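You operate a simulated robot arm through the tools that you are given. There is no shell and no other tool. Be economical: measure what you need, move in short steps, check, and stop when the job is done.

Carry out the task below with a simulated two-armed robot. There is one attempt and no reset: what you move stays moved.

JOB
Pick up the purple marker with one hand, pass it to the other hand and put it on the yellow mat on the print cart.

The check looks at the end state, three seconds after you hand in, the way a careful person would. Anything else that was tipped, shoved, dropped, spilled or broken makes it a failure.

ROBOT AND FRAMES
Two 7-joint arms with two-finger grippers on one trunk, on a base that drives. Base frame: it is fixed to the floor where the robot stands at the start and does not move with it; the origin is under the middle of the robot, x ahead of it, y to its left, z up. Lengths are in cm, angles in rad, forces in N, time in s.
The left shoulder is at the start at [7.8, 15.1, 91.3], the right one opposite. With the tool pointing down near the work surface each hand reaches from about 20 to 78 cm from the robot's upright axis, wherever it stands, measured 20 degrees to its own side. Places, roughly: purple marker (3x3x11 cm) [50, 20, 80]; yellow mat on the print cart (30x16 cm) [-214, 8, 84]. Payload 2.54 kg a hand.
Tool frame (each hand has its own): the origin (TCP) lies between the finger pads and is the grasp point; the fingertips stand 3 cm ahead of it; z points along the fingers, y is the line along which they close. Largest opening 11.6 cm; the body of the gripper starts 9.5 cm behind the TCP.
Orientation is that of the tool frame in the base frame, as a unit quaternion [w, x, y, z]. With the fingers straight down and closing along the base's y, the tool's x points along the base's -x, its y along +y and its z along -z.

CONTROLS
- The arms move only by the tool nudge_tool. It takes "left_steps", "right_steps" or both (then of equal length, played together; a hand with none holds still); each is a list of rows, each a list of 3 entries, a list of its own where there are three numbers: the shift along the tool's x, y, z in units of 400 mm (1.0 is 400 mm), then the turn, a rotation vector about the tool's x, y, z in units of 180 degrees (1.0 is 180 degrees), then the finger opening in cm, from 0 to 11.6. In form: [[[x, y, z], [ax, ay, az], hand], ...]. A call has 1 to 20 rows; each row is the pose to reach, as a shift and turn from the pose commanded when the call began, along the tool's axes at that moment. A call with a number of a shift or a turn outside -1 to 1 is refused whole. A row lasts 0.2 s, in which the tool goes at most 5 cm and 0.15 rad; a call with a longer step from one row to the next is refused whole, and so is a gripper value outside its range. A pose out of reach is approached as far as the arm can. The call stops where the force on the tool passes 40 N (or 10 N more than at its start, if that is more) or the arm is blocked; 0.2 s more then pass. Each finger travels about 7.2 cm/s and halts on what it meets, pressing with about 42 N; the grip force reading is that of the motor and also rises with nothing between the fingers. The clock runs only during rows and for 0.2 s after the last one: add rows that repeat a pose to give the fingers time. The reply holds the time, the measured pose of the TCP, the force on the tool along the base axes, the opening and the grip force, in the units named above and with some noise, with the torque about the TCP (base axes, N m) and any sound that the robot's microphone picked up.
- Cameras (640 x 400 px; columns grow to the right, rows downward): "scene" is now at [15.37, 3.15, 108.23]; the picture's right is [0.34, -0.94, 0.00], its down [-0.07, -0.02, -1.00] and it looks along [0.94, 0.34, -0.07] (base axes); focal length 214 px, centre (320, 200). "left" rides on the left gripper at [6.9, 1.5, -12.2] in its tool frame; the picture's right is [-0.21, 0.98, 0.00], its down [-0.83, -0.18, -0.53] and it looks along [-0.52, -0.11, 0.85] (tool axes); focal length 251 px, centre (320, 200). "right" rides on the right gripper at [6.9, -1.5, -12.2] in its tool frame; the picture's right is [0.21, 0.98, 0.00], its down [-0.83, 0.18, -0.53] and it looks along [-0.52, 0.12, 0.85] (tool axes); focal length 251 px, centre (320, 200). There is no depth. A picture from a camera that has moved, and an enlarged one, comes with that camera's place and axes in the base frame and with its lens.
- camera(camera): a new picture of that camera. It takes no simulated time.
- move_column(by): slides the trunk up (or, below 0, down) by that many cm; the arms and the scene camera ride with it, the base frame stays. It gives what a move gives, with no picture.
- roll_base(legs): drives the robot by 1 to 6 legs, each [ahead, left, turn to the left] in cm, cm and rad, along the robot's own axes; the way and the turn of a leg run together, so that a leg with both is an arc; at most 150 cm and 3.142 rad a leg. The arms and the cameras ride along, it lands a little off, and it stops where it bumps. It gives what a move gives.
- aim_head(pan, tilt): turns the head with the scene camera to pan (to the left, within 1.396 rad either way) and tilt (down, from -0.506 to 1.204), counted from straight ahead of the robot. It gives what a move gives.
- close_up(camera, box): a new picture of the part [left, top, right, bottom] of that camera's present view, enlarged. It takes no simulated time.
- job_done(): hands the job in; it is judged then, once.

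Work in short steps. Places have to be worked out from the pictures, the camera data and where the tool is seen: move nearer, look again, correct. Check each grasp and each placing, and mend what went wrong. You have 120 turns and 100 pictures in all, those below and enlarged ones among them. Open the grippers and draw the arms clear of the work before you hand the job in, unless the task says otherwise; then end with one line.

The tools are called after "Request:" as a command line: name --argument value ..., lists and objects as JSON in quotes. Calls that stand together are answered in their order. nudge_tool: Moves the arms, as the interface text tells. Its arguments: {"type":"object","properties":{"left_steps":{"type":"array","items":{"type":"array"}},"right_steps":{"type":"array","items":{"type":"array"}}},"required":[]} The other tools are called the same way: move_column (by) slides the trunk up or down; roll_base (legs) drives the base; aim_head (pan, tilt) turns the head that bears the scene camera; camera (camera) takes a picture; close_up (camera, box) takes an enlarged picture of a part of a camera's view; job_done () hands the job in.

At the start:

```text
time_s: 0.0
left_ee_pos: [53.56, 38.21, 102.02]
left_ee_rot: [0.0, -0.001, 1.0, 0.001]
left_force: [0.0, 0.3, 1.0]
left_wrist_torque: [-0.01, 0.0, -0.02]
left_width: 11.59
left_gripper_force: 0.0
right_ee_pos: [40.58, -2.75, 111.38]
right_ee_rot: [0.0, 0.0, 1.0, 0.001]
right_force: [0.0, 0.5, 0.7]
right_wrist_torque: [-0.02, -0.02, 0.02]
right_width: 11.6
right_gripper_force: 0.1
trunk travel left (down, up): [-15.0, 13.9]
robot x, y, heading: [0.17, 0.49, -0.003]
head pan, tilt: [0.349, 0.073]
```

scene: 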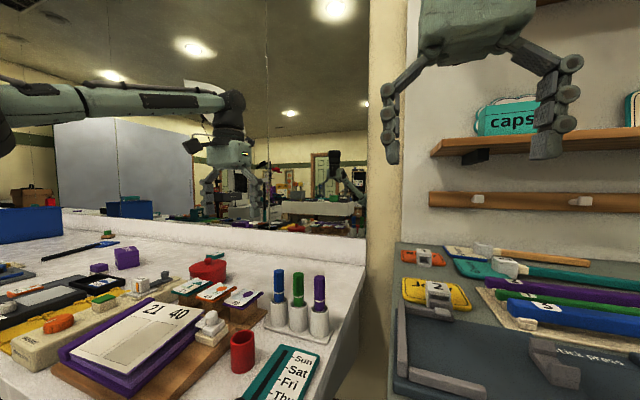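
right: 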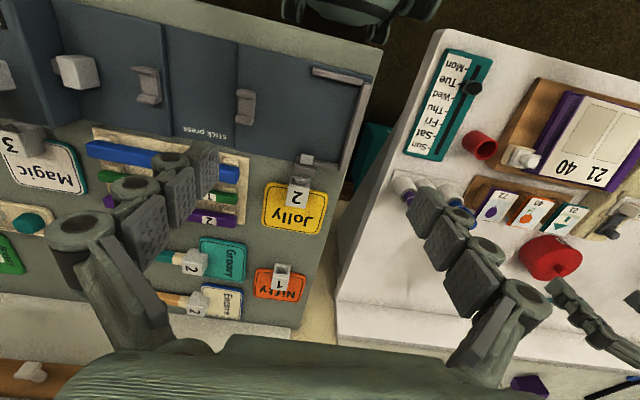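
left: 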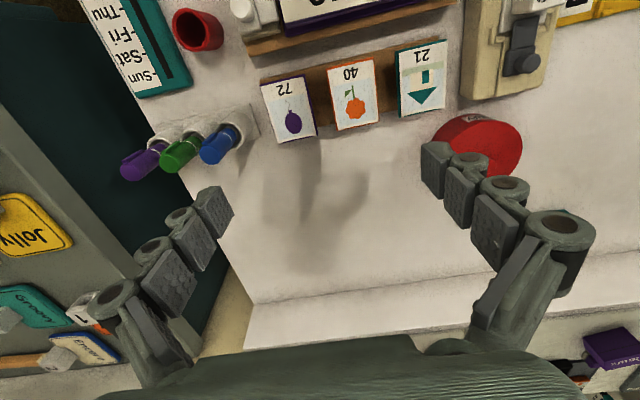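

The three markers stand upright in a white holder; the purple one is the rightmost in the scene view. I zoom in to locate it.

Request:
close_up --camera "scene" --box '[220, 240, 380, 340]'

Request:
close_up --camera "left" --box '[80, 80, 320, 230]'

```text
4.00 times, centred on (300, 290) of scene
camera zoom: at [15.37, 3.15, 108.23], right [0.34, -0.94, 0.0], down [-0.07, -0.02, -1.0], along [0.94, 0.34, -0.07], focal length 858 px, centre (400, -160)
```

zoom: 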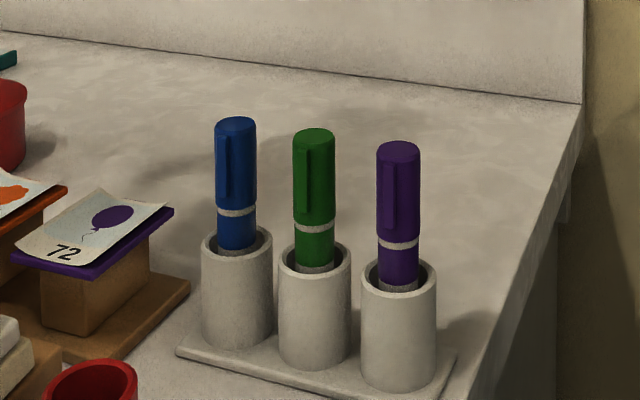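

```text
2.67 times, centred on (200, 155) of left
camera zoom: at [46.73, 39.76, 114.4], right [0.21, 0.98, 0.0], down [0.83, -0.18, 0.53], along [0.52, -0.11, -0.85], focal length 670 px, centre (640, 320)
```

zoom: 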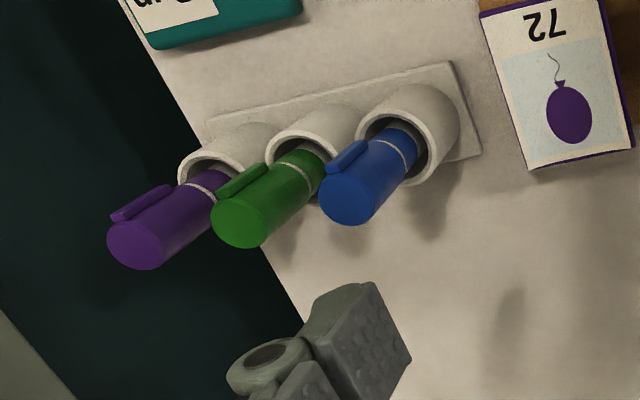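

Triangulating the two views puts the purple cap's top near [54.1, 17.3, 89.8], and the row runs along y with about 4.7 cm spacing. I turn the left hand 90° so it closes along x, clear of the green marker, and bring it over the purple one at height. The right hand moves aside.

Request:
nudge_tool --left_steps '[[[-0.001, -0.0475, 0], [0, 0, 0.0455], 11.6], [[-0.002, -0.095, 0], [0, 0, 0.091], 11.6], [[-0.003, -0.1425, 0], [0, 0, 0.1365], 11.6], [[-0.005, -0.19, 0], [0, 0, 0.182], 11.6], [[-0.006, -0.2375, 0], [0, 0, 0.2275], 11.6], [[-0.007, -0.285, 0], [0, 0, 0.273], 11.6], [[-0.009, -0.3325, 0], [0, 0, 0.3185], 11.6], [[-0.01, -0.38, 0], [0, 0, 0.364], 11.6], [[-0.011, -0.4275, 0], [0, 0, 0.4095], 11.6], [[-0.012, -0.475, 0], [0, 0, 0.455], 11.6], [[-0.0135, -0.5225, 0], [0, 0, 0.5], 11.6], [[-0.0135, -0.5225, 0], [0, 0, 0.5], 11.6]]' --right_steps '[[[0, -0.03, 0], [0, 0, 0], 11.6], [[0, -0.06, 0], [0, 0, 0], 11.6], [[0, -0.09, 0], [0, 0, 0], 11.6], [[0, -0.12, 0], [0, 0, 0], 11.6], [[0, -0.15, 0], [0, 0, 0], 11.6], [[0, -0.18, 0], [0, 0, 0], 11.6], [[0, -0.21, 0], [0, 0, 0], 11.6], [[0, -0.24, 0], [0, 0, 0], 11.6], [[0, -0.27, 0], [0, 0, 0], 11.6], [[0, -0.3, 0], [0, 0, 0], 11.6], [[0, -0.3, 0], [0, 0, 0], 11.6], [[0, -0.3, 0], [0, 0, 0], 11.6]]'

Request:
camera --camera "left"

Request:
camera --camera "scene"

```text
time_s: 2.6
left_ee_pos: [53.56, 17.84, 101.6]
left_ee_rot: [0.0, 0.707, 0.707, 0.0]
left_force: [-0.7, 0.3, -0.2]
left_wrist_torque: [-0.02, -0.02, -0.03]
left_width: 11.58
left_gripper_force: 0.0
left hand out of reach, approached as far as the arm can: row 11, 12
right_ee_pos: [40.73, -14.8, 111.34]
right_ee_rot: [0.0, 0.0, 1.0, 0.0]
right_force: [-0.6, -0.6, -0.2]
right_wrist_torque: [0.01, 0.01, -0.01]
right_width: 11.6
right_gripper_force: 0.0
trunk travel left (down, up): [-15.0, 13.9]
robot x, y, heading: [-0.5, -0.32, -0.005]
head pan, tilt: [0.349, 0.073]
```

```text
94 pictures are left
camera left: at [55.17, 24.72, 113.98], right [0.98, -0.22, 0.0], down [-0.18, -0.83, 0.53], along [-0.11, -0.52, -0.85], focal length 251 px, centre (320, 200)
```

left: 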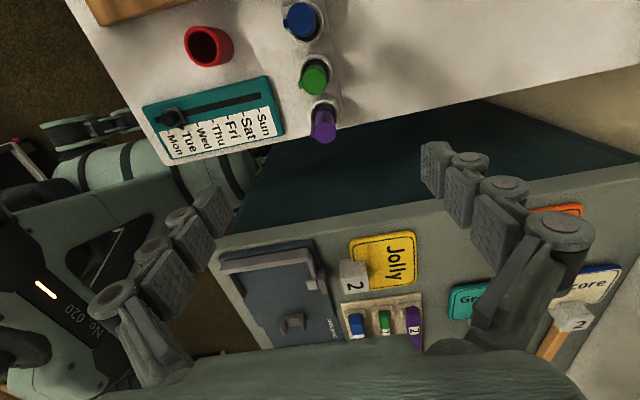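

```text
93 pictures are left
camera scene: at [15.38, 3.16, 108.23], right [0.34, -0.94, 0.0], down [-0.07, -0.02, -1.0], along [0.94, 0.34, -0.07], focal length 214 px, centre (320, 200)
```

scene: 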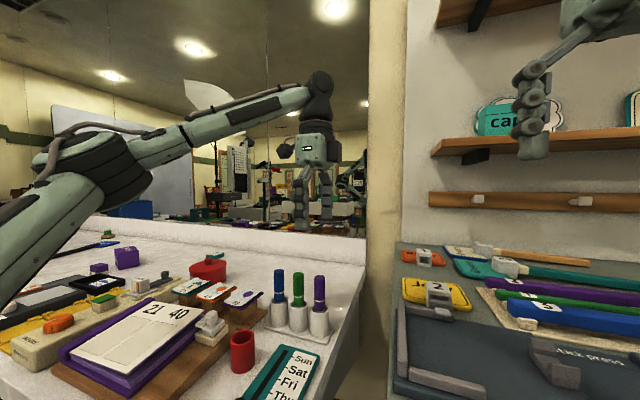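

The hand came within 1 cm of the goal (reach limit). I zoom in to refine the marker's place from this nearly overhead view.

Request:
close_up --camera "left" --box '[260, 70, 380, 145]'

Request:
close_up --camera "scene" --box '[240, 140, 400, 340]'

```text
5.33 times, centred on (320, 108) of left
camera zoom: at [55.17, 24.72, 113.98], right [0.98, -0.22, 0.0], down [-0.18, -0.83, 0.53], along [-0.11, -0.52, -0.85], focal length 1341 px, centre (320, 693)
```

zoom: 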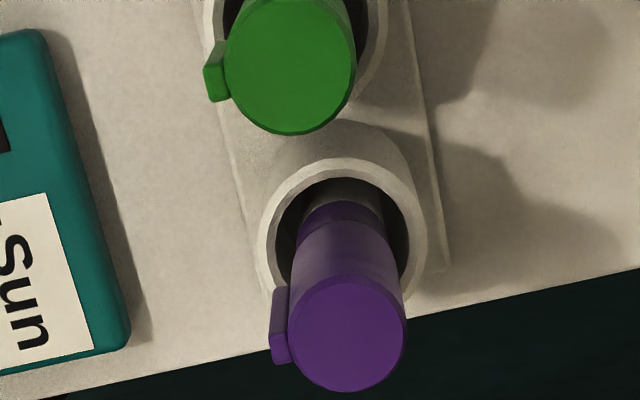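

```text
2.00 times, centred on (320, 240) of scene
camera zoom: at [15.38, 3.16, 108.23], right [0.34, -0.94, 0.0], down [-0.07, -0.02, -1.0], along [0.94, 0.34, -0.07], focal length 429 px, centre (320, 120)
```

zoom: 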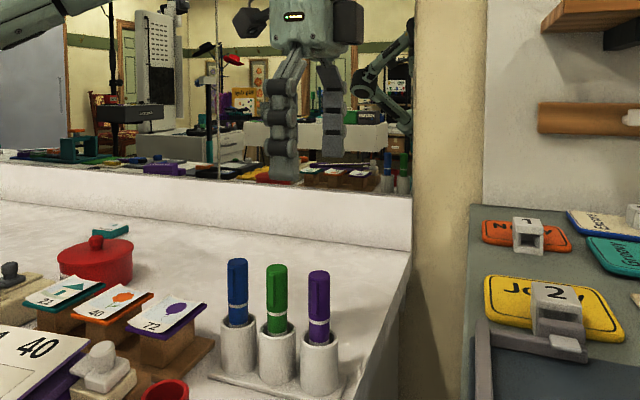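

Refined marker axis: [54.15, 17.35], top near 89.8, so the clip is on the -x side. I go down to just above the marker and see whether the reach improves lower.

Request:
nudge_tool --left_steps '[[[0, 0, 0.05], [0, 0, 0], 11.6], [[0, 0, 0.1], [0, 0, 0], 11.6], [[0, 0, 0.15], [0, 0, 0], 11.6], [[0, 0, 0.15], [0, 0, 0], 11.6]]'

```text
time_s: 3.6
left_ee_pos: [53.67, 17.9, 95.88]
left_ee_rot: [0.0, 0.707, 0.707, 0.001]
left_force: [-0.3, 0.1, 0.3]
left_wrist_torque: [-0.02, -0.02, -0.02]
left_width: 11.6
left_gripper_force: 0.1
right_ee_pos: [40.6, -14.82, 111.39]
right_ee_rot: [0.0, -0.001, 1.0, 0.0]
right_force: [-0.3, -0.2, -0.4]
right_wrist_torque: [0.0, 0.0, -0.01]
right_width: 11.61
right_gripper_force: 0.0
trunk travel left (down, up): [-15.0, 13.9]
robot x, y, heading: [-0.37, -0.22, -0.001]
head pan, tilt: [0.349, 0.073]
```

No reach warning now; I correct the half-centimetre offset and check with the wrist camera.

Request:
nudge_tool --left_steps '[[[-0.013, 0.012, 0.02], [0, 0, 0], 11.6], [[-0.013, 0.012, 0.02], [0, 0, 0], 11.6]]'

Request:
camera --camera "left"

```text
time_s: 4.2
left_ee_pos: [54.08, 17.35, 95.02]
left_ee_rot: [0.0, 0.708, 0.707, -0.001]
left_force: [-0.4, 0.8, 0.4]
left_wrist_torque: [0.02, 0.02, 0.0]
left_width: 11.59
left_gripper_force: 0.0
right_ee_pos: [40.64, -14.72, 111.48]
right_ee_rot: [0.0, -0.001, 1.0, 0.001]
right_force: [-0.9, 0.2, -0.6]
right_wrist_torque: [-0.03, -0.02, 0.0]
right_width: 11.6
right_gripper_force: 0.0
trunk travel left (down, up): [-15.0, 13.9]
robot x, y, heading: [-0.0, 0.02, 0.003]
head pan, tilt: [0.349, 0.073]
```

```text
90 pictures are left
camera left: at [55.63, 24.23, 107.27], right [0.98, -0.21, 0.0], down [-0.18, -0.83, 0.53], along [-0.11, -0.52, -0.85], focal length 251 px, centre (320, 200)
```

left: 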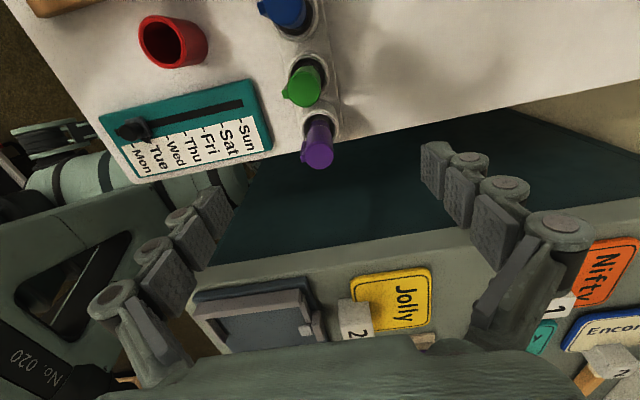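

Alignment confirmed (cap seen at about [54.0, 17.4]). I lower the TCP to z about 87.8 with the fingers narrowed, staying above the cup rim and board.

Request:
nudge_tool --left_steps '[[[0, 0, 0.03], [0, 0, 0], 8], [[0, 0, 0.07], [0, 0, 0], 6.5], [[0, 0, 0.11], [0, 0, 0], 6.5], [[0, 0, 0.15], [0, 0, 0], 6.5], [[0, 0, 0.18], [0, 0, 0], 6.5], [[0, 0, 0.18], [0, 0, 0], 6.5]]'

Request:
camera --camera "left"

Request:
close_up --camera "scene" --box '[240, 220, 400, 340]'

```text
time_s: 5.6
left_ee_pos: [54.15, 17.35, 87.72]
left_ee_rot: [0.0, 0.707, 0.707, 0.0]
left_force: [-0.3, 0.1, 0.6]
left_wrist_torque: [0.02, 0.01, -0.02]
left_width: 6.49
left_gripper_force: 0.1
right_ee_pos: [40.66, -14.77, 111.54]
right_ee_rot: [0.0, 0.0, 1.0, 0.0]
right_force: [0.4, 0.7, -0.4]
right_wrist_torque: [-0.01, 0.02, 0.01]
right_width: 11.62
right_gripper_force: 0.1
trunk travel left (down, up): [-15.0, 13.9]
robot x, y, heading: [0.17, 0.14, 0.003]
head pan, tilt: [0.349, 0.073]
```

```text
89 pictures are left
camera left: at [55.69, 24.22, 99.97], right [0.98, -0.21, 0.0], down [-0.18, -0.83, 0.53], along [-0.11, -0.52, -0.85], focal length 251 px, centre (320, 200)
```

left: 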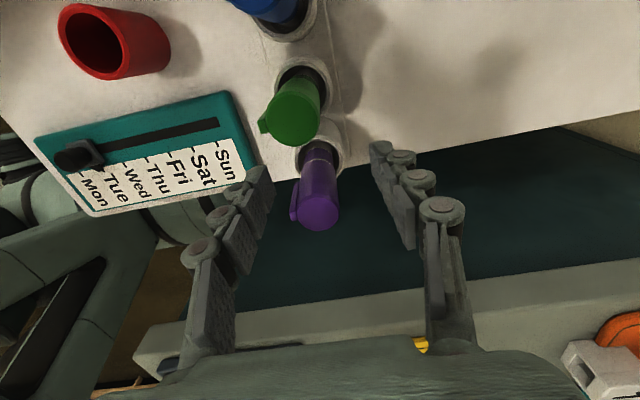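

```text
3.33 times, centred on (320, 280) of scene
camera zoom: at [15.37, 3.15, 108.23], right [0.34, -0.94, 0.0], down [-0.07, -0.02, -1.0], along [0.94, 0.34, -0.07], focal length 715 px, centre (320, -67)
```

zoom: 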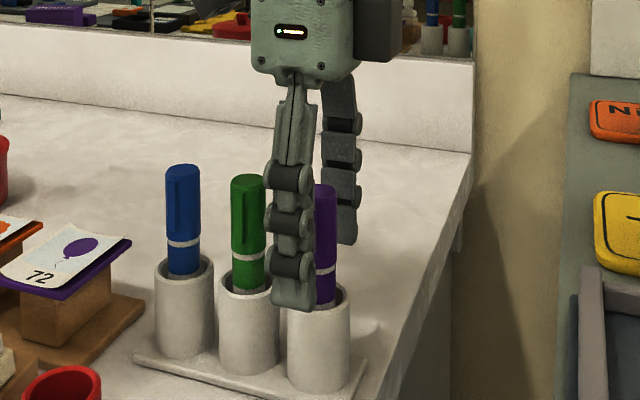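

The cap sits between the fingers, whose tips clear the rim. I close the hand.

Request:
nudge_tool --left_steps '[[[0, 0, 0], [0, 0, 0], 4], [[0, 0, 0], [0, 0, 0], 2], [[0, 0, 0], [0, 0, 0], 1], [[0, 0, 0], [0, 0, 0], 1], [[0, 0, 0], [0, 0, 0], 1]]'

Request:
camera --camera "left"

```text
time_s: 6.8
left_ee_pos: [54.1, 17.35, 87.55]
left_ee_rot: [-0.001, 0.707, 0.707, -0.001]
left_force: [0.1, 0.8, 0.1]
left_wrist_torque: [0.04, 0.0, -0.03]
left_width: 1.89
left_gripper_force: 41.9
right_ee_pos: [40.65, -14.7, 111.38]
right_ee_rot: [0.0, 0.001, 1.0, 0.0]
right_force: [-0.7, -0.2, -0.2]
right_wrist_torque: [-0.03, -0.01, -0.03]
right_width: 11.6
right_gripper_force: 0.0
trunk travel left (down, up): [-15.0, 13.9]
robot x, y, heading: [0.03, 0.35, 0.003]
head pan, tilt: [0.349, 0.073]
```

```text
87 pictures are left
camera left: at [55.69, 24.22, 99.99], right [0.98, -0.21, 0.0], down [-0.18, -0.83, 0.53], along [-0.11, -0.52, -0.85], focal length 251 px, centre (320, 200)
```

left: 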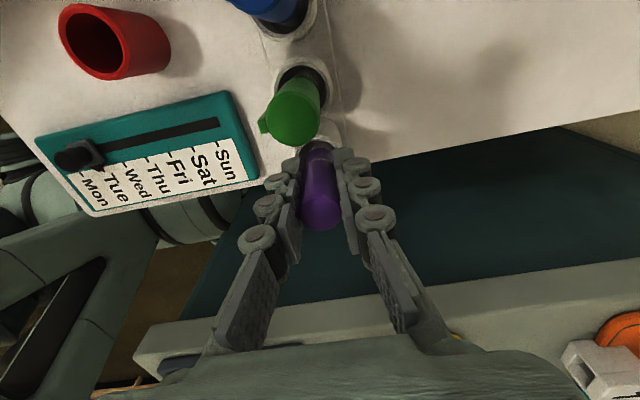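

The marker is gripped at 1.9 cm width with full force. I lift straight up 12 cm and look.

Request:
nudge_tool --left_steps '[[[0, 0, -0.03], [0, 0, 0], 1], [[0, 0, -0.07], [0, 0, 0], 1], [[0, 0, -0.12], [0, 0, 0], 1], [[0, 0, -0.17], [0, 0, 0], 1], [[0, 0, -0.22], [0, 0, 0], 1], [[0, 0, -0.27], [0, 0, 0], 1], [[0, 0, -0.3], [0, 0, 0], 1], [[0, 0, -0.3], [0, 0, 0], 1]]'

Request:
camera --camera "scene"

```text
time_s: 8.6
left_ee_pos: [54.22, 17.36, 99.82]
left_ee_rot: [0.0, 0.707, 0.707, 0.0]
left_force: [1.1, 0.5, -0.8]
left_wrist_torque: [-0.01, 0.02, -0.04]
left_width: 1.9
left_gripper_force: 42.2
right_ee_pos: [40.68, -14.72, 111.32]
right_ee_rot: [0.001, 0.001, 1.0, 0.001]
right_force: [1.2, -0.8, 0.4]
right_wrist_torque: [-0.01, -0.03, 0.01]
right_width: 11.61
right_gripper_force: 0.1
trunk travel left (down, up): [-15.0, 13.9]
robot x, y, heading: [0.17, -0.24, -0.003]
head pan, tilt: [0.349, 0.073]
```

```text
86 pictures are left
camera scene: at [15.37, 3.16, 108.23], right [0.34, -0.94, 0.0], down [-0.07, -0.02, -1.0], along [0.94, 0.34, -0.07], focal length 214 px, centre (320, 200)
```

scene: 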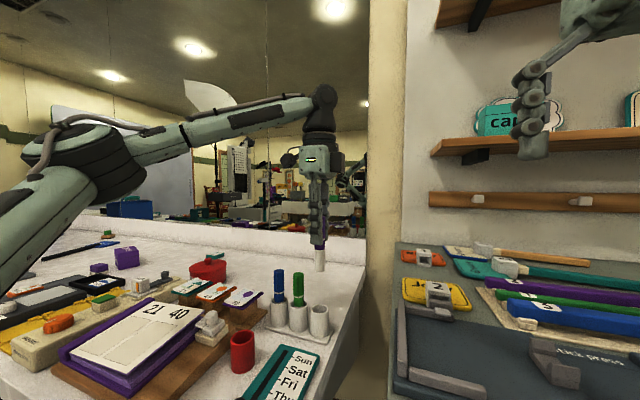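

The marker is out of the cup and the neighbours are undisturbed. I zoom to see how the lower end hangs, then will back away from the table.

Request:
close_up --camera "scene" --box '[280, 200, 360, 280]'

Request:
roll_base --legs '[[-30, 0, 0]]'

Request:
aim_head --pan 1.39 --tilt 0.3

Request:
camera --camera "scene"

Request:
aim_head --pan -1.39 --tilt 0.3

Request:
camera --camera "scene"

```text
5.00 times, centred on (320, 240) of scene
camera zoom: at [15.37, 3.16, 108.23], right [0.34, -0.94, 0.0], down [-0.07, -0.02, -1.0], along [0.94, 0.34, -0.07], focal length 1072 px, centre (320, 0)
```

zoom: 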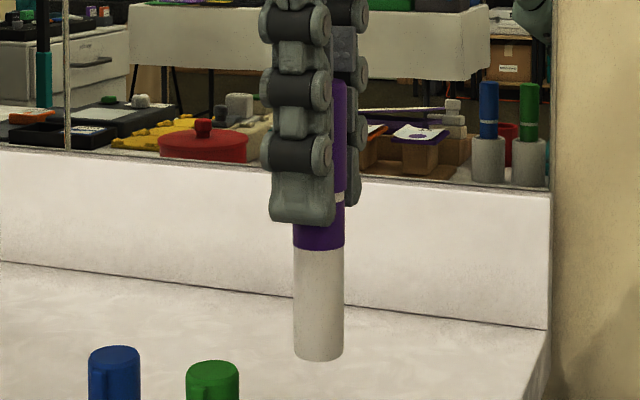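

```text
time_s: 10.6
left_ee_pos: [24.14, 17.21, 99.77]
left_ee_rot: [0.0, 0.708, 0.706, 0.001]
left_force: [-1.0, -0.1, -0.5]
left_wrist_torque: [0.0, -0.01, 0.01]
left_width: 1.87
left_gripper_force: 42.3
right_ee_pos: [10.79, -14.86, 111.42]
right_ee_rot: [0.0, 0.001, 1.0, 0.0]
right_force: [0.1, 0.0, 0.1]
right_wrist_torque: [-0.03, -0.04, -0.01]
right_width: 11.6
right_gripper_force: 0.0
trunk travel left (down, up): [-15.0, 13.9]
robot x, y, heading: [-29.85, 0.43, 0.0]
head pan, tilt: [0.349, 0.073]
```

```text
time_s: 11.9
left_ee_pos: [24.29, 17.33, 99.83]
left_ee_rot: [0.0, 0.707, 0.707, 0.0]
left_force: [0.8, -0.6, 0.7]
left_wrist_torque: [0.01, 0.01, 0.0]
left_width: 1.9
left_gripper_force: 42.5
right_ee_pos: [10.75, -14.81, 111.37]
right_ee_rot: [0.0, 0.001, 1.0, 0.0]
right_force: [0.1, 0.5, 0.2]
right_wrist_torque: [0.01, 0.01, 0.01]
right_width: 11.61
right_gripper_force: 0.0
trunk travel left (down, up): [-15.0, 13.9]
robot x, y, heading: [-30.0, 0.14, -0.001]
head pan, tilt: [1.389, 0.3]
```

```text
84 pictures are left
camera scene: at [-21.44, 9.22, 106.12], right [0.98, -0.18, 0.0], down [-0.05, -0.29, -0.96], along [0.17, 0.94, -0.3], focal length 214 px, centre (320, 200)
```

scene: 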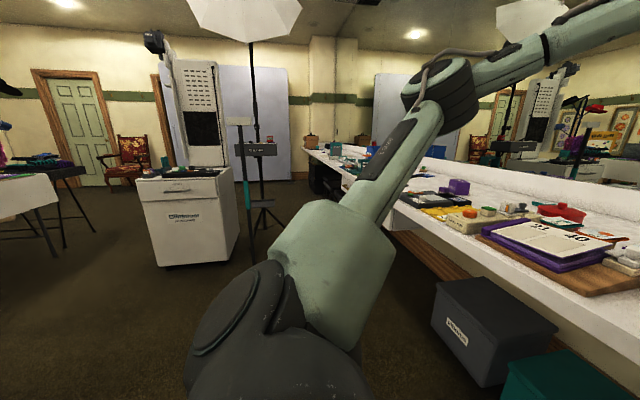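

```text
time_s: 14.4
left_ee_pos: [24.26, 17.24, 99.78]
left_ee_rot: [0.001, 0.708, 0.707, -0.001]
left_force: [0.1, 0.1, -0.9]
left_wrist_torque: [0.0, -0.04, -0.01]
left_width: 1.89
left_gripper_force: 42.2
right_ee_pos: [10.74, -14.76, 111.41]
right_ee_rot: [0.001, 0.001, 1.0, 0.0]
right_force: [0.1, 0.7, -0.4]
right_wrist_torque: [0.01, -0.02, -0.02]
right_width: 11.6
right_gripper_force: 0.0
trunk travel left (down, up): [-15.0, 13.9]
robot x, y, heading: [-30.04, 0.12, -0.0]
head pan, tilt: [-1.389, 0.3]
```

```text
83 pictures are left
camera scene: at [-21.47, -9.14, 106.12], right [-0.98, -0.18, 0.0], down [-0.05, 0.29, -0.96], along [0.17, -0.94, -0.3], focal length 214 px, centre (320, 200)
```

scene: 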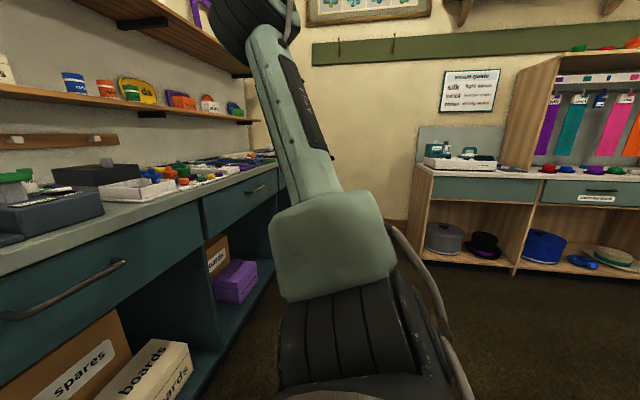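

The marker's white end hangs free 4.4 cm below the fingertips (bottom about 8.4 cm below the TCP). Now over open floor, I bring the left hand towards the middle and pitch the right hand 90° to point forward at about z 94.

Request:
nudge_tool --left_steps '[[[-0.02, -0.015, 0], [0, 0, 0], 1], [[-0.04, -0.03, 0], [0, 0, 0], 1], [[-0.06, -0.045, 0], [0, 0, 0], 1], [[-0.08, -0.06, 0], [0, 0, 0], 1], [[-0.1, -0.075, 0], [0, 0, 0], 1], [[-0.12, -0.09, 0], [0, 0, 0], 1], [[-0.14, -0.105, 0], [0, 0, 0], 1], [[-0.16, -0.12, 0], [0, 0, 0], 1], [[-0.18, -0.135, 0], [0, 0, 0], 1], [[-0.2, -0.15, 0], [0, 0, 0], 1], [[-0.22, -0.15, 0], [0, 0, 0], 1], [[-0.22, -0.15, 0], [0, 0, 0], 1]]' --right_steps '[[[0.013, 0, 0.04], [0, -0.0455, 0], 8], [[0.026, 0, 0.08], [0, -0.091, 0], 8], [[0.04, 0, 0.12], [0, -0.1365, 0], 8], [[0.053, 0, 0.16], [0, -0.182, 0], 8], [[0.066, 0, 0.2], [0, -0.2275, 0], 8], [[0.079, 0, 0.24], [0, -0.273, 0], 8], [[0.092, 0, 0.28], [0, -0.3185, 0], 8], [[0.105, 0, 0.32], [0, -0.364, 0], 8], [[0.118, 0, 0.36], [0, -0.4095, 0], 8], [[0.131, 0, 0.4], [0, -0.455, 0], 8], [[0.145, 0, 0.435], [0, -0.5, 0], 8], [[0.145, 0, 0.435], [0, -0.5, 0], 8]]'

Request:
aim_head --pan 0 --tilt 0.3

Request:
camera --camera "scene"

Request:
camera --camera "right"

```text
time_s: 17.0
left_ee_pos: [17.37, 11.32, 99.05]
left_ee_rot: [-0.001, 0.708, 0.706, -0.001]
left_force: [-0.9, -0.3, -0.7]
left_wrist_torque: [0.0, -0.03, 0.01]
left_width: 1.91
left_gripper_force: 42.2
left hand out of reach, approached as far as the arm can: row 4, 5, 6, 7, 8, 9, 10, 11, 12
right_ee_pos: [10.86, -0.41, 99.76]
right_ee_rot: [0.705, 0.007, 0.709, -0.007]
right_force: [-0.5, -0.4, -0.1]
right_wrist_torque: [-0.03, 0.03, 0.02]
right_width: 8.0
right_gripper_force: 0.1
right hand out of reach, approached as far as the arm can: row 7, 8, 9, 10, 11, 12
trunk travel left (down, up): [-15.0, 13.9]
robot x, y, heading: [-29.96, -0.22, 0.005]
head pan, tilt: [-1.389, 0.3]
```

```text
time_s: 18.5
left_ee_pos: [17.46, 11.5, 99.11]
left_ee_rot: [0.0, 0.708, 0.706, 0.0]
left_force: [-1.1, -1.0, -0.9]
left_wrist_torque: [0.01, 0.01, 0.01]
left_width: 1.9
left_gripper_force: 42.5
right_ee_pos: [10.52, 0.41, 100.08]
right_ee_rot: [0.707, 0.002, 0.707, 0.0]
right_force: [0.0, 0.4, -0.5]
right_wrist_torque: [0.03, 0.0, -0.01]
right_width: 8.01
right_gripper_force: 0.1
trunk travel left (down, up): [-15.0, 13.9]
robot x, y, heading: [-29.75, -0.1, -0.002]
head pan, tilt: [0.0, 0.3]
```

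```text
82 pictures are left
camera scene: at [-13.81, 0.02, 106.12], right [0.0, -1.0, 0.0], down [-0.3, 0.0, -0.96], along [0.96, 0.0, -0.3], focal length 214 px, centre (320, 200)
```

scene: 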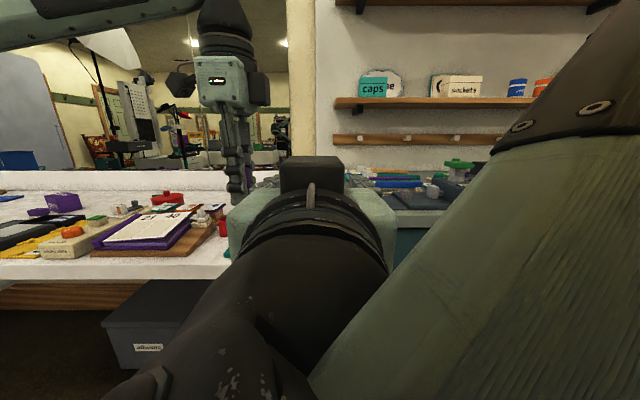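

```text
81 pictures are left
camera right: at [-1.68, -1.15, 93.29], right [0.0, 0.98, -0.21], down [-0.53, 0.18, 0.83], along [0.85, 0.11, 0.52], focal length 251 px, centre (320, 200)
```

right: 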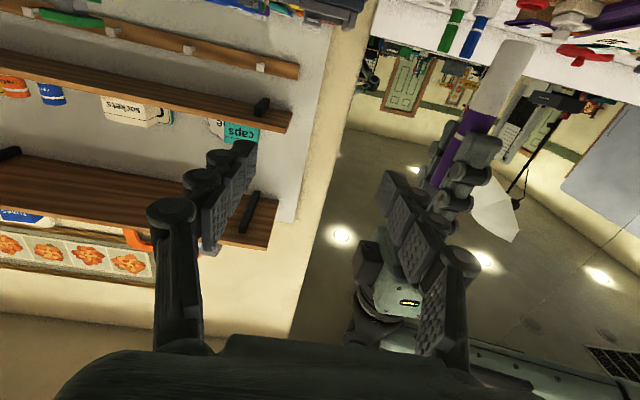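

The right hand now points forward at [10.5, 0.4, 100]; the marker (left TCP [17.4, 11.4, 99.1]) shows its white end free. I lower the right hand towards z 93 first, and see what the arm reaches.

Request:
nudge_tool --right_steps '[[[0.04, 0, 0], [0, 0, 0], 8], [[0.08, 0, 0], [0, 0, 0], 8], [[0.12, 0, 0], [0, 0, 0], 8], [[0.16, 0, 0], [0, 0, 0], 8], [[0.175, 0, 0], [0, 0, 0], 8], [[0.175, 0, 0], [0, 0, 0], 8]]'

```text
time_s: 19.9
left_ee_pos: [17.31, 11.5, 99.08]
left_ee_rot: [0.0, 0.708, 0.706, 0.0]
left_force: [-0.4, 0.4, 0.2]
left_wrist_torque: [0.02, -0.01, -0.02]
left_width: 1.87
left_gripper_force: 41.7
right_ee_pos: [11.33, 1.65, 93.44]
right_ee_rot: [0.707, 0.002, 0.707, 0.0]
right_force: [-0.4, 0.0, 1.3]
right_wrist_torque: [0.0, 0.0, -0.03]
right_width: 8.0
right_gripper_force: 0.0
right hand out of reach, approached as far as the arm can: row 1, 2, 3, 4, 5, 6
trunk travel left (down, up): [-15.0, 13.9]
robot x, y, heading: [-29.79, 0.03, 0.001]
head pan, tilt: [0.0, 0.3]
```

Right hand is at z 93.4. I slide it left to y about 11.4, staying behind the marker.

Request:
nudge_tool --right_steps '[[[0, 0.05, -0.01], [0, 0, 0], 8], [[0, 0.1, -0.015], [0, 0, 0], 8], [[0, 0.15, -0.015], [0, 0, 0], 8], [[0, 0.2, -0.015], [0, 0, 0], 8], [[0, 0.245, -0.015], [0, 0, 0], 8], [[0, 0.245, -0.015], [0, 0, 0], 8]]'

Request:
camera --camera "right"

Request:
camera --camera "left"

```text
time_s: 21.3
left_ee_pos: [17.41, 11.45, 99.11]
left_ee_rot: [0.0, 0.708, 0.706, 0.0]
left_force: [-0.3, -0.5, 0.5]
left_wrist_torque: [-0.03, 0.02, 0.02]
left_width: 1.91
left_gripper_force: 41.7
right_ee_pos: [10.56, 11.51, 93.5]
right_ee_rot: [0.707, -0.001, 0.707, 0.0]
right_force: [0.1, 0.1, -0.2]
right_wrist_torque: [0.04, 0.0, 0.03]
right_width: 8.01
right_gripper_force: 0.0
trunk travel left (down, up): [-15.0, 13.9]
robot x, y, heading: [-29.8, -0.04, 0.002]
head pan, tilt: [0.0, 0.3]
```

```text
80 pictures are left
camera right: at [-1.58, 10.02, 86.67], right [0.0, 0.98, -0.21], down [-0.53, 0.18, 0.83], along [0.85, 0.11, 0.52], focal length 251 px, centre (320, 200)
```

right: 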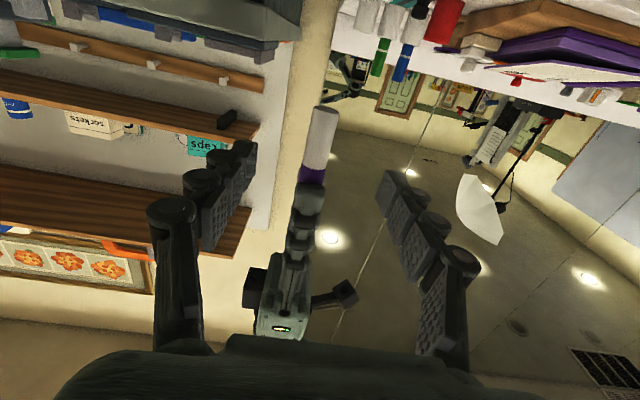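

```text
79 pictures are left
camera left: at [18.9, 18.36, 111.4], right [0.98, -0.22, 0.0], down [-0.18, -0.83, 0.53], along [-0.12, -0.52, -0.85], focal length 251 px, centre (320, 200)
```

left: 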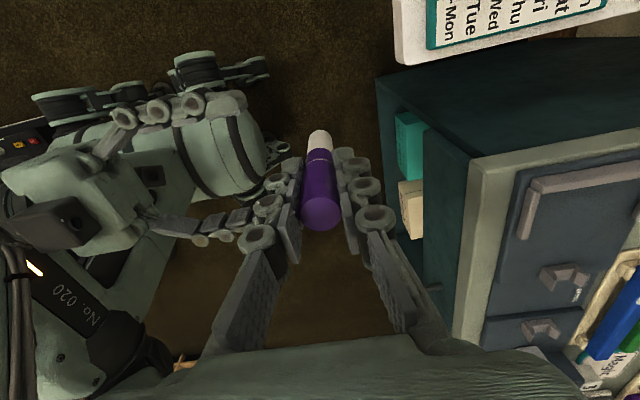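

The marker lies centred in the right hand's opening; its white part spans z 90.5–95.4 at [17.4, 11.3]. I go forward 6.8 cm and slightly lower, fingers open.

Request:
nudge_tool --right_steps '[[[0.012, -0.003, 0.03], [0, 0, 0], 8], [[0.015, -0.004, 0.07], [0, 0, 0], 8], [[0.015, -0.004, 0.11], [0, 0, 0], 8], [[0.015, -0.004, 0.15], [0, 0, 0], 8], [[0.015, -0.004, 0.17], [0, 0, 0], 8], [[0.015, -0.004, 0.17], [0, 0, 0], 8]]'

Request:
camera --camera "right"

Request:
camera --camera "left"

```text
time_s: 22.7
left_ee_pos: [17.19, 11.43, 99.0]
left_ee_rot: [0.0, 0.708, 0.707, 0.0]
left_force: [-0.5, -0.2, -0.5]
left_wrist_torque: [0.02, -0.02, -0.01]
left_width: 1.91
left_gripper_force: 42.0
right_ee_pos: [17.51, 11.31, 92.84]
right_ee_rot: [0.707, 0.0, 0.707, 0.001]
right_force: [0.0, -0.3, -0.4]
right_wrist_torque: [-0.02, 0.01, 0.0]
right_width: 8.01
right_gripper_force: 0.2
trunk travel left (down, up): [-15.0, 13.9]
robot x, y, heading: [-29.77, -0.06, -0.003]
head pan, tilt: [0.0, 0.3]
```

```text
78 pictures are left
camera right: at [5.25, 9.77, 86.04], right [0.0, 0.98, -0.21], down [-0.53, 0.18, 0.83], along [0.85, 0.11, 0.52], focal length 251 px, centre (320, 200)
```

right: 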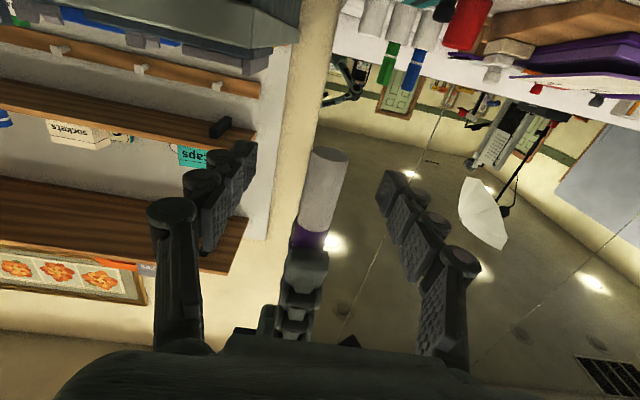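

```text
77 pictures are left
camera left: at [18.9, 18.36, 111.4], right [0.98, -0.22, 0.0], down [-0.18, -0.83, 0.53], along [-0.12, -0.52, -0.85], focal length 251 px, centre (320, 200)
```

left: 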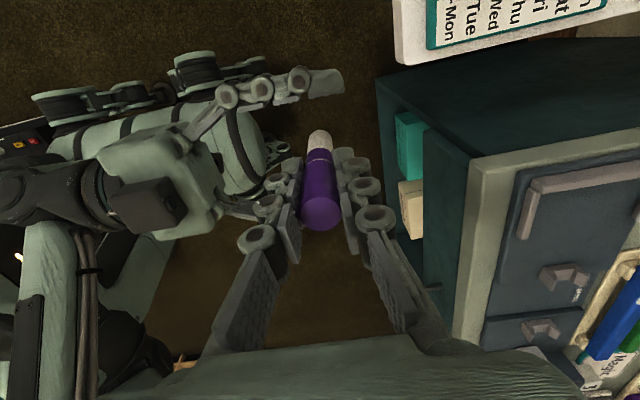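

Fingers straddle the white barrel. I close the right hand on it.

Request:
nudge_tool --right_steps '[[[0, 0, 0], [0, 0, 0], 5.5], [[0, 0, 0], [0, 0, 0], 3.5], [[0, 0, 0], [0, 0, 0], 2], [[0, 0, 0], [0, 0, 0], 1], [[0, 0, 0], [0, 0, 0], 1], [[0, 0, 0], [0, 0, 0], 1]]'

Request:
camera --camera "right"

```text
time_s: 24.1
left_ee_pos: [17.38, 11.42, 99.15]
left_ee_rot: [0.0, 0.708, 0.707, -0.001]
left_force: [-2.6, -5.8, -1.0]
left_wrist_torque: [-0.32, 0.08, 0.0]
left_width: 1.89
left_gripper_force: 42.5
right_ee_pos: [17.47, 11.22, 92.81]
right_ee_rot: [0.707, 0.0, 0.707, 0.0]
right_force: [3.6, 5.9, 0.0]
right_wrist_torque: [-0.12, 0.12, 0.0]
right_width: 1.71
right_gripper_force: 41.6
trunk travel left (down, up): [-15.0, 13.9]
robot x, y, heading: [-29.91, -0.0, 0.002]
head pan, tilt: [0.0, 0.3]
```

```text
76 pictures are left
camera right: at [5.23, 9.79, 86.04], right [0.0, 0.98, -0.21], down [-0.53, 0.18, 0.83], along [0.85, 0.11, 0.52], focal length 251 px, centre (320, 200)
```

right: 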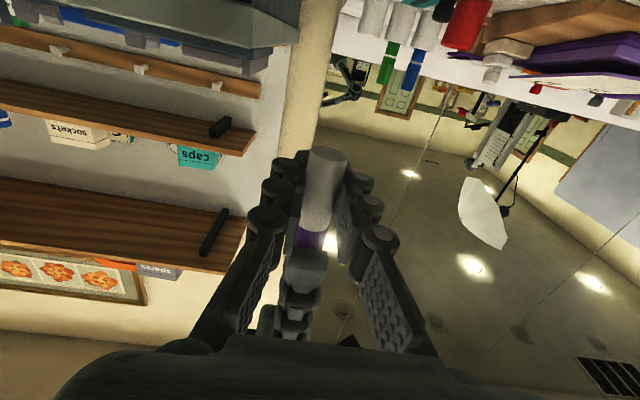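

Both hands hold it (right 41.6 N at 1.7 cm). I open the left hand and then raise it straight off.

Request:
nudge_tool --left_steps '[[[0, 0, 0], [0, 0, 0], 2.5], [[0, 0, 0], [0, 0, 0], 5], [[0, 0, 0], [0, 0, 0], 6], [[0, 0, 0], [0, 0, 0], 6]]'

Request:
camera --camera "left"

```text
time_s: 25.1
left_ee_pos: [17.38, 11.39, 99.08]
left_ee_rot: [0.0, 0.708, 0.706, 0.0]
left_force: [0.9, 0.1, 0.2]
left_wrist_torque: [-0.02, 0.01, 0.0]
left_width: 6.01
left_gripper_force: 0.0
right_ee_pos: [17.42, 11.28, 92.82]
right_ee_rot: [0.707, 0.001, 0.707, -0.001]
right_force: [-0.2, -0.3, -0.6]
right_wrist_torque: [0.04, 0.03, -0.03]
right_width: 1.69
right_gripper_force: 42.1
trunk travel left (down, up): [-15.0, 13.9]
robot x, y, heading: [-29.93, 0.1, -0.005]
head pan, tilt: [0.0, 0.3]
```

```text
75 pictures are left
camera left: at [18.9, 18.36, 111.4], right [0.98, -0.22, 0.0], down [-0.18, -0.83, 0.53], along [-0.12, -0.52, -0.85], focal length 251 px, centre (320, 200)
```

left: 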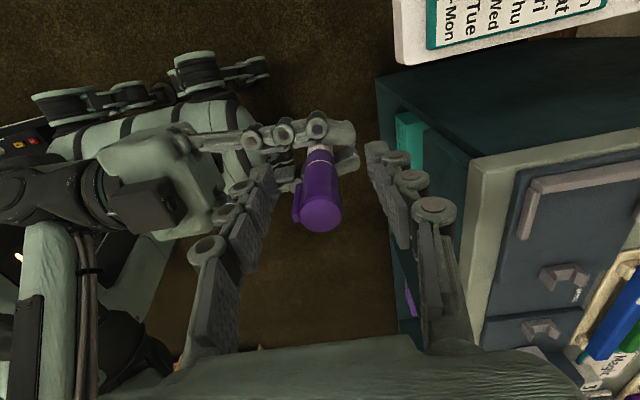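

The right hand holds it alone. The left fingers lie on the ±x sides, so I slide the left hand out sideways (+y), a direction known to be reachable.

Request:
nudge_tool --left_steps '[[[0.03, 0, 0], [0, 0, 0], 6], [[0.08, 0, 0], [0, 0, 0], 6], [[0.15, 0, 0], [0, 0, 0], 6], [[0.22, 0, 0], [0, 0, 0], 6], [[0.3, 0, 0], [0, 0, 0], 6], [[0.38, 0, -0.03], [0, 0, 0], 6], [[0.46, 0, -0.06], [0, 0, 0], 6], [[0.5, 0, -0.08], [0, 0, 0], 6], [[0.5, 0, -0.08], [0, 0, 0], 6]]'

Request:
camera --camera "scene"

Request:
camera --camera "left"

```text
time_s: 27.1
left_ee_pos: [17.29, 31.44, 102.27]
left_ee_rot: [0.0, 0.707, 0.707, 0.0]
left_force: [-0.1, 0.6, 0.3]
left_wrist_torque: [0.0, -0.01, 0.01]
left_width: 6.0
left_gripper_force: 0.0
right_ee_pos: [17.37, 11.3, 92.77]
right_ee_rot: [0.707, 0.0, 0.707, 0.0]
right_force: [0.2, -0.1, 0.0]
right_wrist_torque: [0.03, -0.01, 0.0]
right_width: 1.73
right_gripper_force: 41.4
trunk travel left (down, up): [-15.0, 13.9]
robot x, y, heading: [-29.96, 0.13, -0.005]
head pan, tilt: [0.0, 0.3]
```

```text
74 pictures are left
camera scene: at [-13.81, 0.03, 106.12], right [0.0, -1.0, 0.0], down [-0.3, 0.0, -0.96], along [0.96, 0.0, -0.3], focal length 214 px, centre (320, 200)
```

scene: 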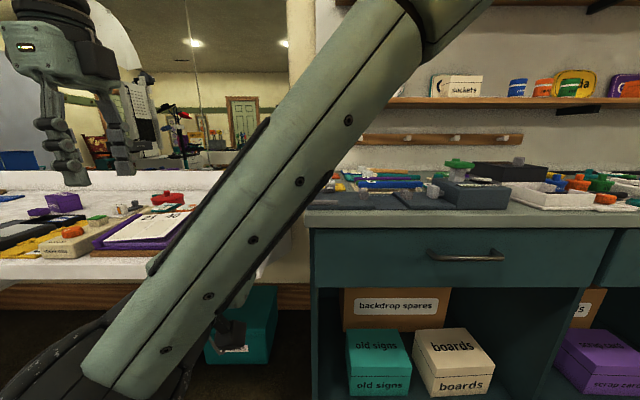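

```text
73 pictures are left
camera left: at [18.81, 38.34, 114.58], right [0.98, -0.22, 0.0], down [-0.18, -0.83, 0.53], along [-0.12, -0.52, -0.85], focal length 251 px, centre (320, 200)
```

left: 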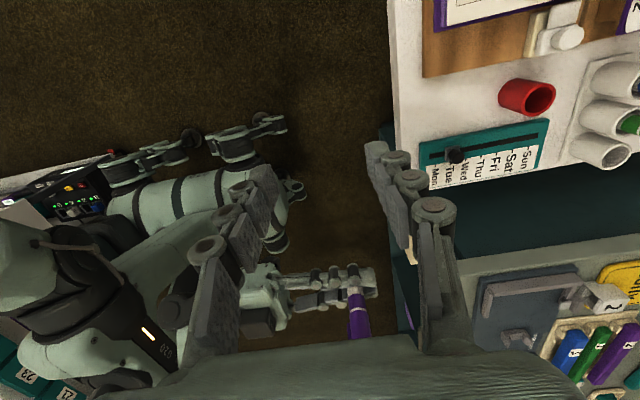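

The handover succeeded. I now pitch the right hand back to point down, moving it to its own side, so the marker becomes horizontal.

Request:
nudge_tool --right_steps '[[[-0.027, -0.043, 0], [0, 0.0455, 0], 1], [[-0.054, -0.086, 0], [0, 0.091, 0], 1], [[-0.082, -0.13, 0], [0, 0.1365, 0], 1], [[-0.11, -0.173, 0], [0, 0.182, 0], 1], [[-0.136, -0.216, 0], [0, 0.2275, 0], 1], [[-0.164, -0.26, 0], [0, 0.273, 0], 1], [[-0.19, -0.302, 0], [0, 0.3185, 0], 1], [[-0.218, -0.345, 0], [0, 0.364, 0], 1], [[-0.245, -0.388, 0], [0, 0.4095, 0], 1], [[-0.273, -0.432, 0], [0, 0.455, 0], 1], [[-0.3, -0.475, 0], [0, 0.5, 0], 1], [[-0.3, -0.475, 0], [0, 0.5, 0], 1]]'

Request:
camera --camera "right"

Request:
camera --camera "scene"

```text
time_s: 29.7
left_ee_pos: [17.27, 31.4, 102.21]
left_ee_rot: [0.0, 0.708, 0.706, 0.0]
left_force: [0.3, 0.6, 0.3]
left_wrist_torque: [0.02, 0.01, 0.0]
left_width: 6.01
left_gripper_force: 0.1
right_ee_pos: [17.41, -7.63, 104.78]
right_ee_rot: [0.0, 0.001, 1.0, 0.0]
right_force: [-0.5, 0.2, -0.3]
right_wrist_torque: [-0.05, -0.03, -0.02]
right_width: 1.69
right_gripper_force: 41.3
trunk travel left (down, up): [-15.0, 13.9]
robot x, y, heading: [-29.76, -0.14, -0.001]
head pan, tilt: [0.0, 0.3]
```

```text
72 pictures are left
camera right: at [10.56, -9.24, 117.13], right [-0.21, 0.98, 0.0], down [0.83, 0.18, 0.53], along [0.52, 0.12, -0.85], focal length 251 px, centre (320, 200)
```

right: 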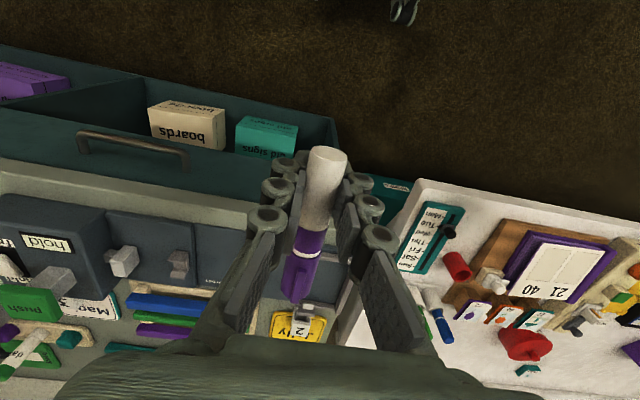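

```text
71 pictures are left
camera scene: at [-13.81, 0.03, 106.12], right [0.0, -1.0, 0.0], down [-0.3, 0.0, -0.96], along [0.96, 0.0, -0.3], focal length 214 px, centre (320, 200)
```

scene: 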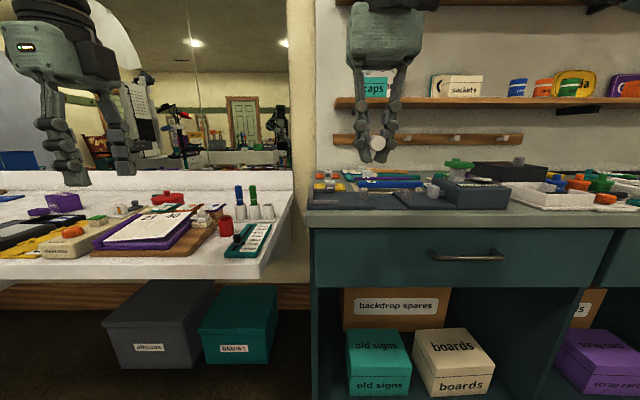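

The marker is held horizontally in the right hand, white end towards the robot. I back up a further 20 cm, turn 90° left, and look around before continuing.

Request:
roll_base --legs '[[-20, 0, 0], [0, 0, 1.571]]'

Request:
aim_head --pan 1.2 --tilt 0.3

Request:
camera --camera "scene"

```text
time_s: 31.3
left_ee_pos: [2.2, 31.64, 101.59]
left_ee_rot: [-0.005, 0.706, 0.708, -0.006]
left_force: [-0.4, 0.0, 0.4]
left_wrist_torque: [0.02, 0.0, 0.01]
left_width: 6.01
left_gripper_force: 0.1
right_ee_pos: [2.37, -7.52, 104.04]
right_ee_rot: [-0.008, 0.0, 1.0, -0.001]
right_force: [-0.4, 0.5, 0.3]
right_wrist_torque: [-0.01, 0.0, 0.01]
right_width: 1.67
right_gripper_force: 41.0
trunk travel left (down, up): [-15.0, 13.9]
robot x, y, heading: [-45.89, 0.36, 0.001]
head pan, tilt: [0.0, 0.3]
stopped in leg 1: the robot was blocked; the commanded pose is now the measured one
```

```text
time_s: 32.7
left_ee_pos: [2.15, 31.53, 101.16]
left_ee_rot: [-0.008, 0.706, 0.708, -0.008]
left_force: [-0.7, 0.2, 0.8]
left_wrist_torque: [0.01, -0.01, 0.0]
left_width: 5.99
left_gripper_force: 0.1
right_ee_pos: [2.57, -7.59, 103.69]
right_ee_rot: [-0.012, 0.001, 1.0, -0.001]
right_force: [-0.1, 0.3, 0.4]
right_wrist_torque: [-0.03, 0.03, -0.03]
right_width: 1.66
right_gripper_force: 41.4
trunk travel left (down, up): [-15.0, 13.9]
robot x, y, heading: [-46.27, -0.25, 0.0]
head pan, tilt: [1.201, 0.3]
```

```text
70 pictures are left
camera scene: at [-34.78, 8.84, 105.87], right [0.93, -0.36, -0.02], down [-0.12, -0.28, -0.95], along [0.34, 0.89, -0.3], focal length 214 px, centre (320, 200)
```

scene: 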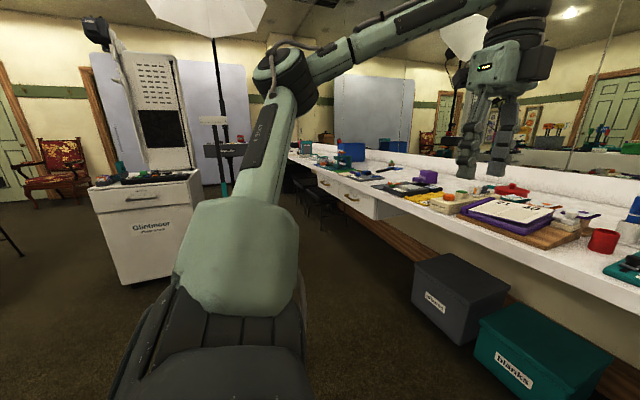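

The base was blocked and seems slightly tilted, so something low is behind. I move forward off it right away and check the readings.

Request:
roll_base --legs '[[8, 0, 0]]'

Request:
aim_head --pan 1.39 --tilt 0.9

Request:
camera --camera "scene"

Request:
aim_head --pan -1.39 --tilt 0.9

Request:
camera --camera "scene"

Request:
aim_head --pan 0.5 --tilt 0

Request:
camera --camera "scene"

```text
time_s: 33.3
left_ee_pos: [1.87, 31.69, 101.92]
left_ee_rot: [-0.004, 0.706, 0.708, -0.004]
left_force: [-1.0, 0.5, 0.0]
left_wrist_torque: [-0.01, -0.01, 0.01]
left_width: 5.99
left_gripper_force: 0.1
right_ee_pos: [2.29, -7.49, 104.28]
right_ee_rot: [-0.006, -0.001, 1.0, -0.001]
right_force: [-0.1, 0.7, -0.5]
right_wrist_torque: [-0.03, -0.03, 0.01]
right_width: 1.67
right_gripper_force: 41.4
trunk travel left (down, up): [-15.0, 13.9]
robot x, y, heading: [-45.64, 0.16, 0.004]
head pan, tilt: [1.201, 0.3]
stopped in leg 1: the robot was blocked; the commanded pose is now the measured one
```

```text
time_s: 34.3
left_ee_pos: [2.02, 31.58, 101.46]
left_ee_rot: [-0.005, 0.707, 0.707, -0.005]
left_force: [0.2, 0.0, 0.8]
left_wrist_torque: [0.01, -0.01, -0.04]
left_width: 6.01
left_gripper_force: 0.1
right_ee_pos: [2.46, -7.52, 103.97]
right_ee_rot: [-0.009, 0.0, 1.0, -0.001]
right_force: [-0.4, -0.2, -1.0]
right_wrist_torque: [-0.01, -0.04, 0.02]
right_width: 1.69
right_gripper_force: 41.2
trunk travel left (down, up): [-15.0, 13.9]
robot x, y, heading: [-46.28, -0.05, -0.004]
head pan, tilt: [1.389, 0.901]
```

```text
69 pictures are left
camera scene: at [-37.02, 7.57, 100.87], right [0.98, -0.18, -0.01], down [-0.15, -0.77, -0.62], along [0.1, 0.61, -0.78], focal length 214 px, centre (320, 200)
```

scene: 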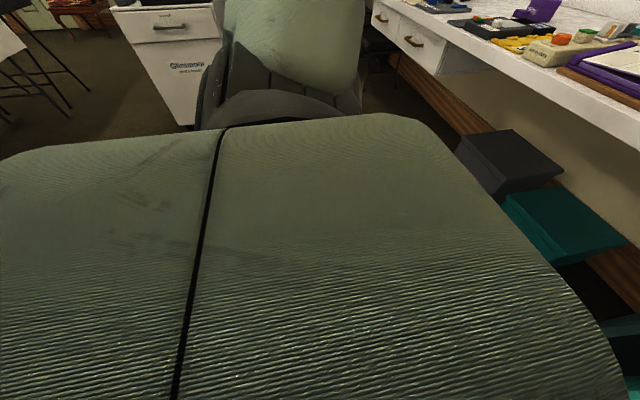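

```text
time_s: 36.8
left_ee_pos: [2.18, 31.63, 101.64]
left_ee_rot: [-0.005, 0.706, 0.708, -0.006]
left_force: [-0.5, 0.4, 0.1]
left_wrist_torque: [-0.03, -0.01, -0.03]
left_width: 5.99
left_gripper_force: 0.1
right_ee_pos: [2.43, -7.5, 103.84]
right_ee_rot: [-0.009, 0.001, 1.0, 0.0]
right_force: [0.0, -0.9, -0.3]
right_wrist_torque: [0.02, -0.01, 0.01]
right_width: 1.69
right_gripper_force: 41.0
trunk travel left (down, up): [-15.0, 13.9]
robot x, y, heading: [-46.12, -0.07, 0.002]
head pan, tilt: [-1.389, 0.901]
```

```text
68 pictures are left
camera scene: at [-37.02, -7.29, 100.81], right [-0.98, -0.18, 0.01], down [-0.15, 0.77, -0.62], along [0.1, -0.61, -0.78], focal length 214 px, centre (320, 200)
```

scene: 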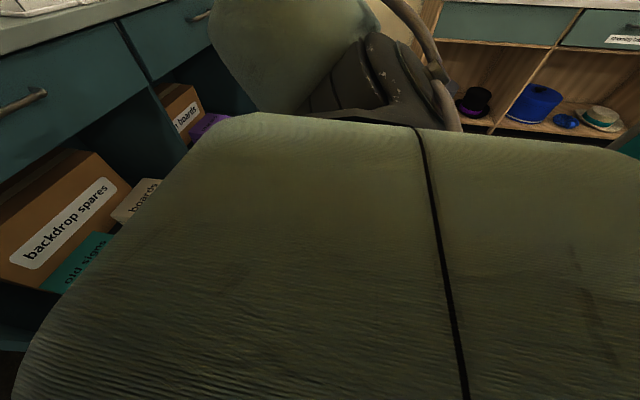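

```text
time_s: 38.6
left_ee_pos: [2.02, 31.56, 101.43]
left_ee_rot: [-0.005, 0.707, 0.707, -0.005]
left_force: [-1.1, 0.0, 0.1]
left_wrist_torque: [0.03, 0.0, 0.02]
left_width: 5.98
left_gripper_force: 0.1
right_ee_pos: [2.37, -7.54, 103.96]
right_ee_rot: [-0.008, 0.001, 1.0, 0.0]
right_force: [-0.3, -0.1, -1.1]
right_wrist_torque: [0.01, -0.01, 0.01]
right_width: 1.69
right_gripper_force: 41.3
trunk travel left (down, up): [-15.0, 13.9]
robot x, y, heading: [-45.82, 0.26, -0.0]
head pan, tilt: [0.499, 0.0]
```

```text
67 pictures are left
camera scene: at [-30.39, 4.44, 108.73], right [0.48, -0.88, -0.01], down [-0.01, 0.0, -1.0], along [0.88, 0.48, -0.01], focal length 214 px, centre (320, 200)
```

scene: 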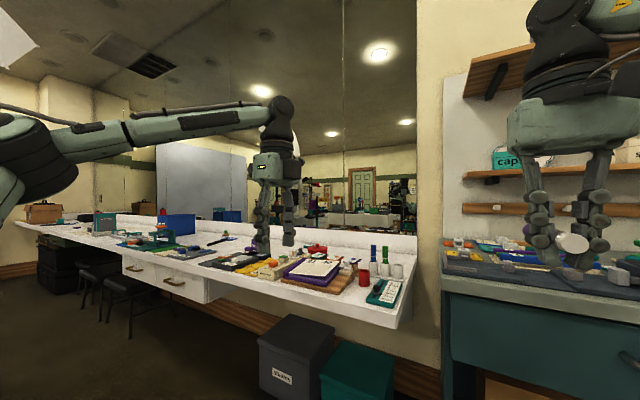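

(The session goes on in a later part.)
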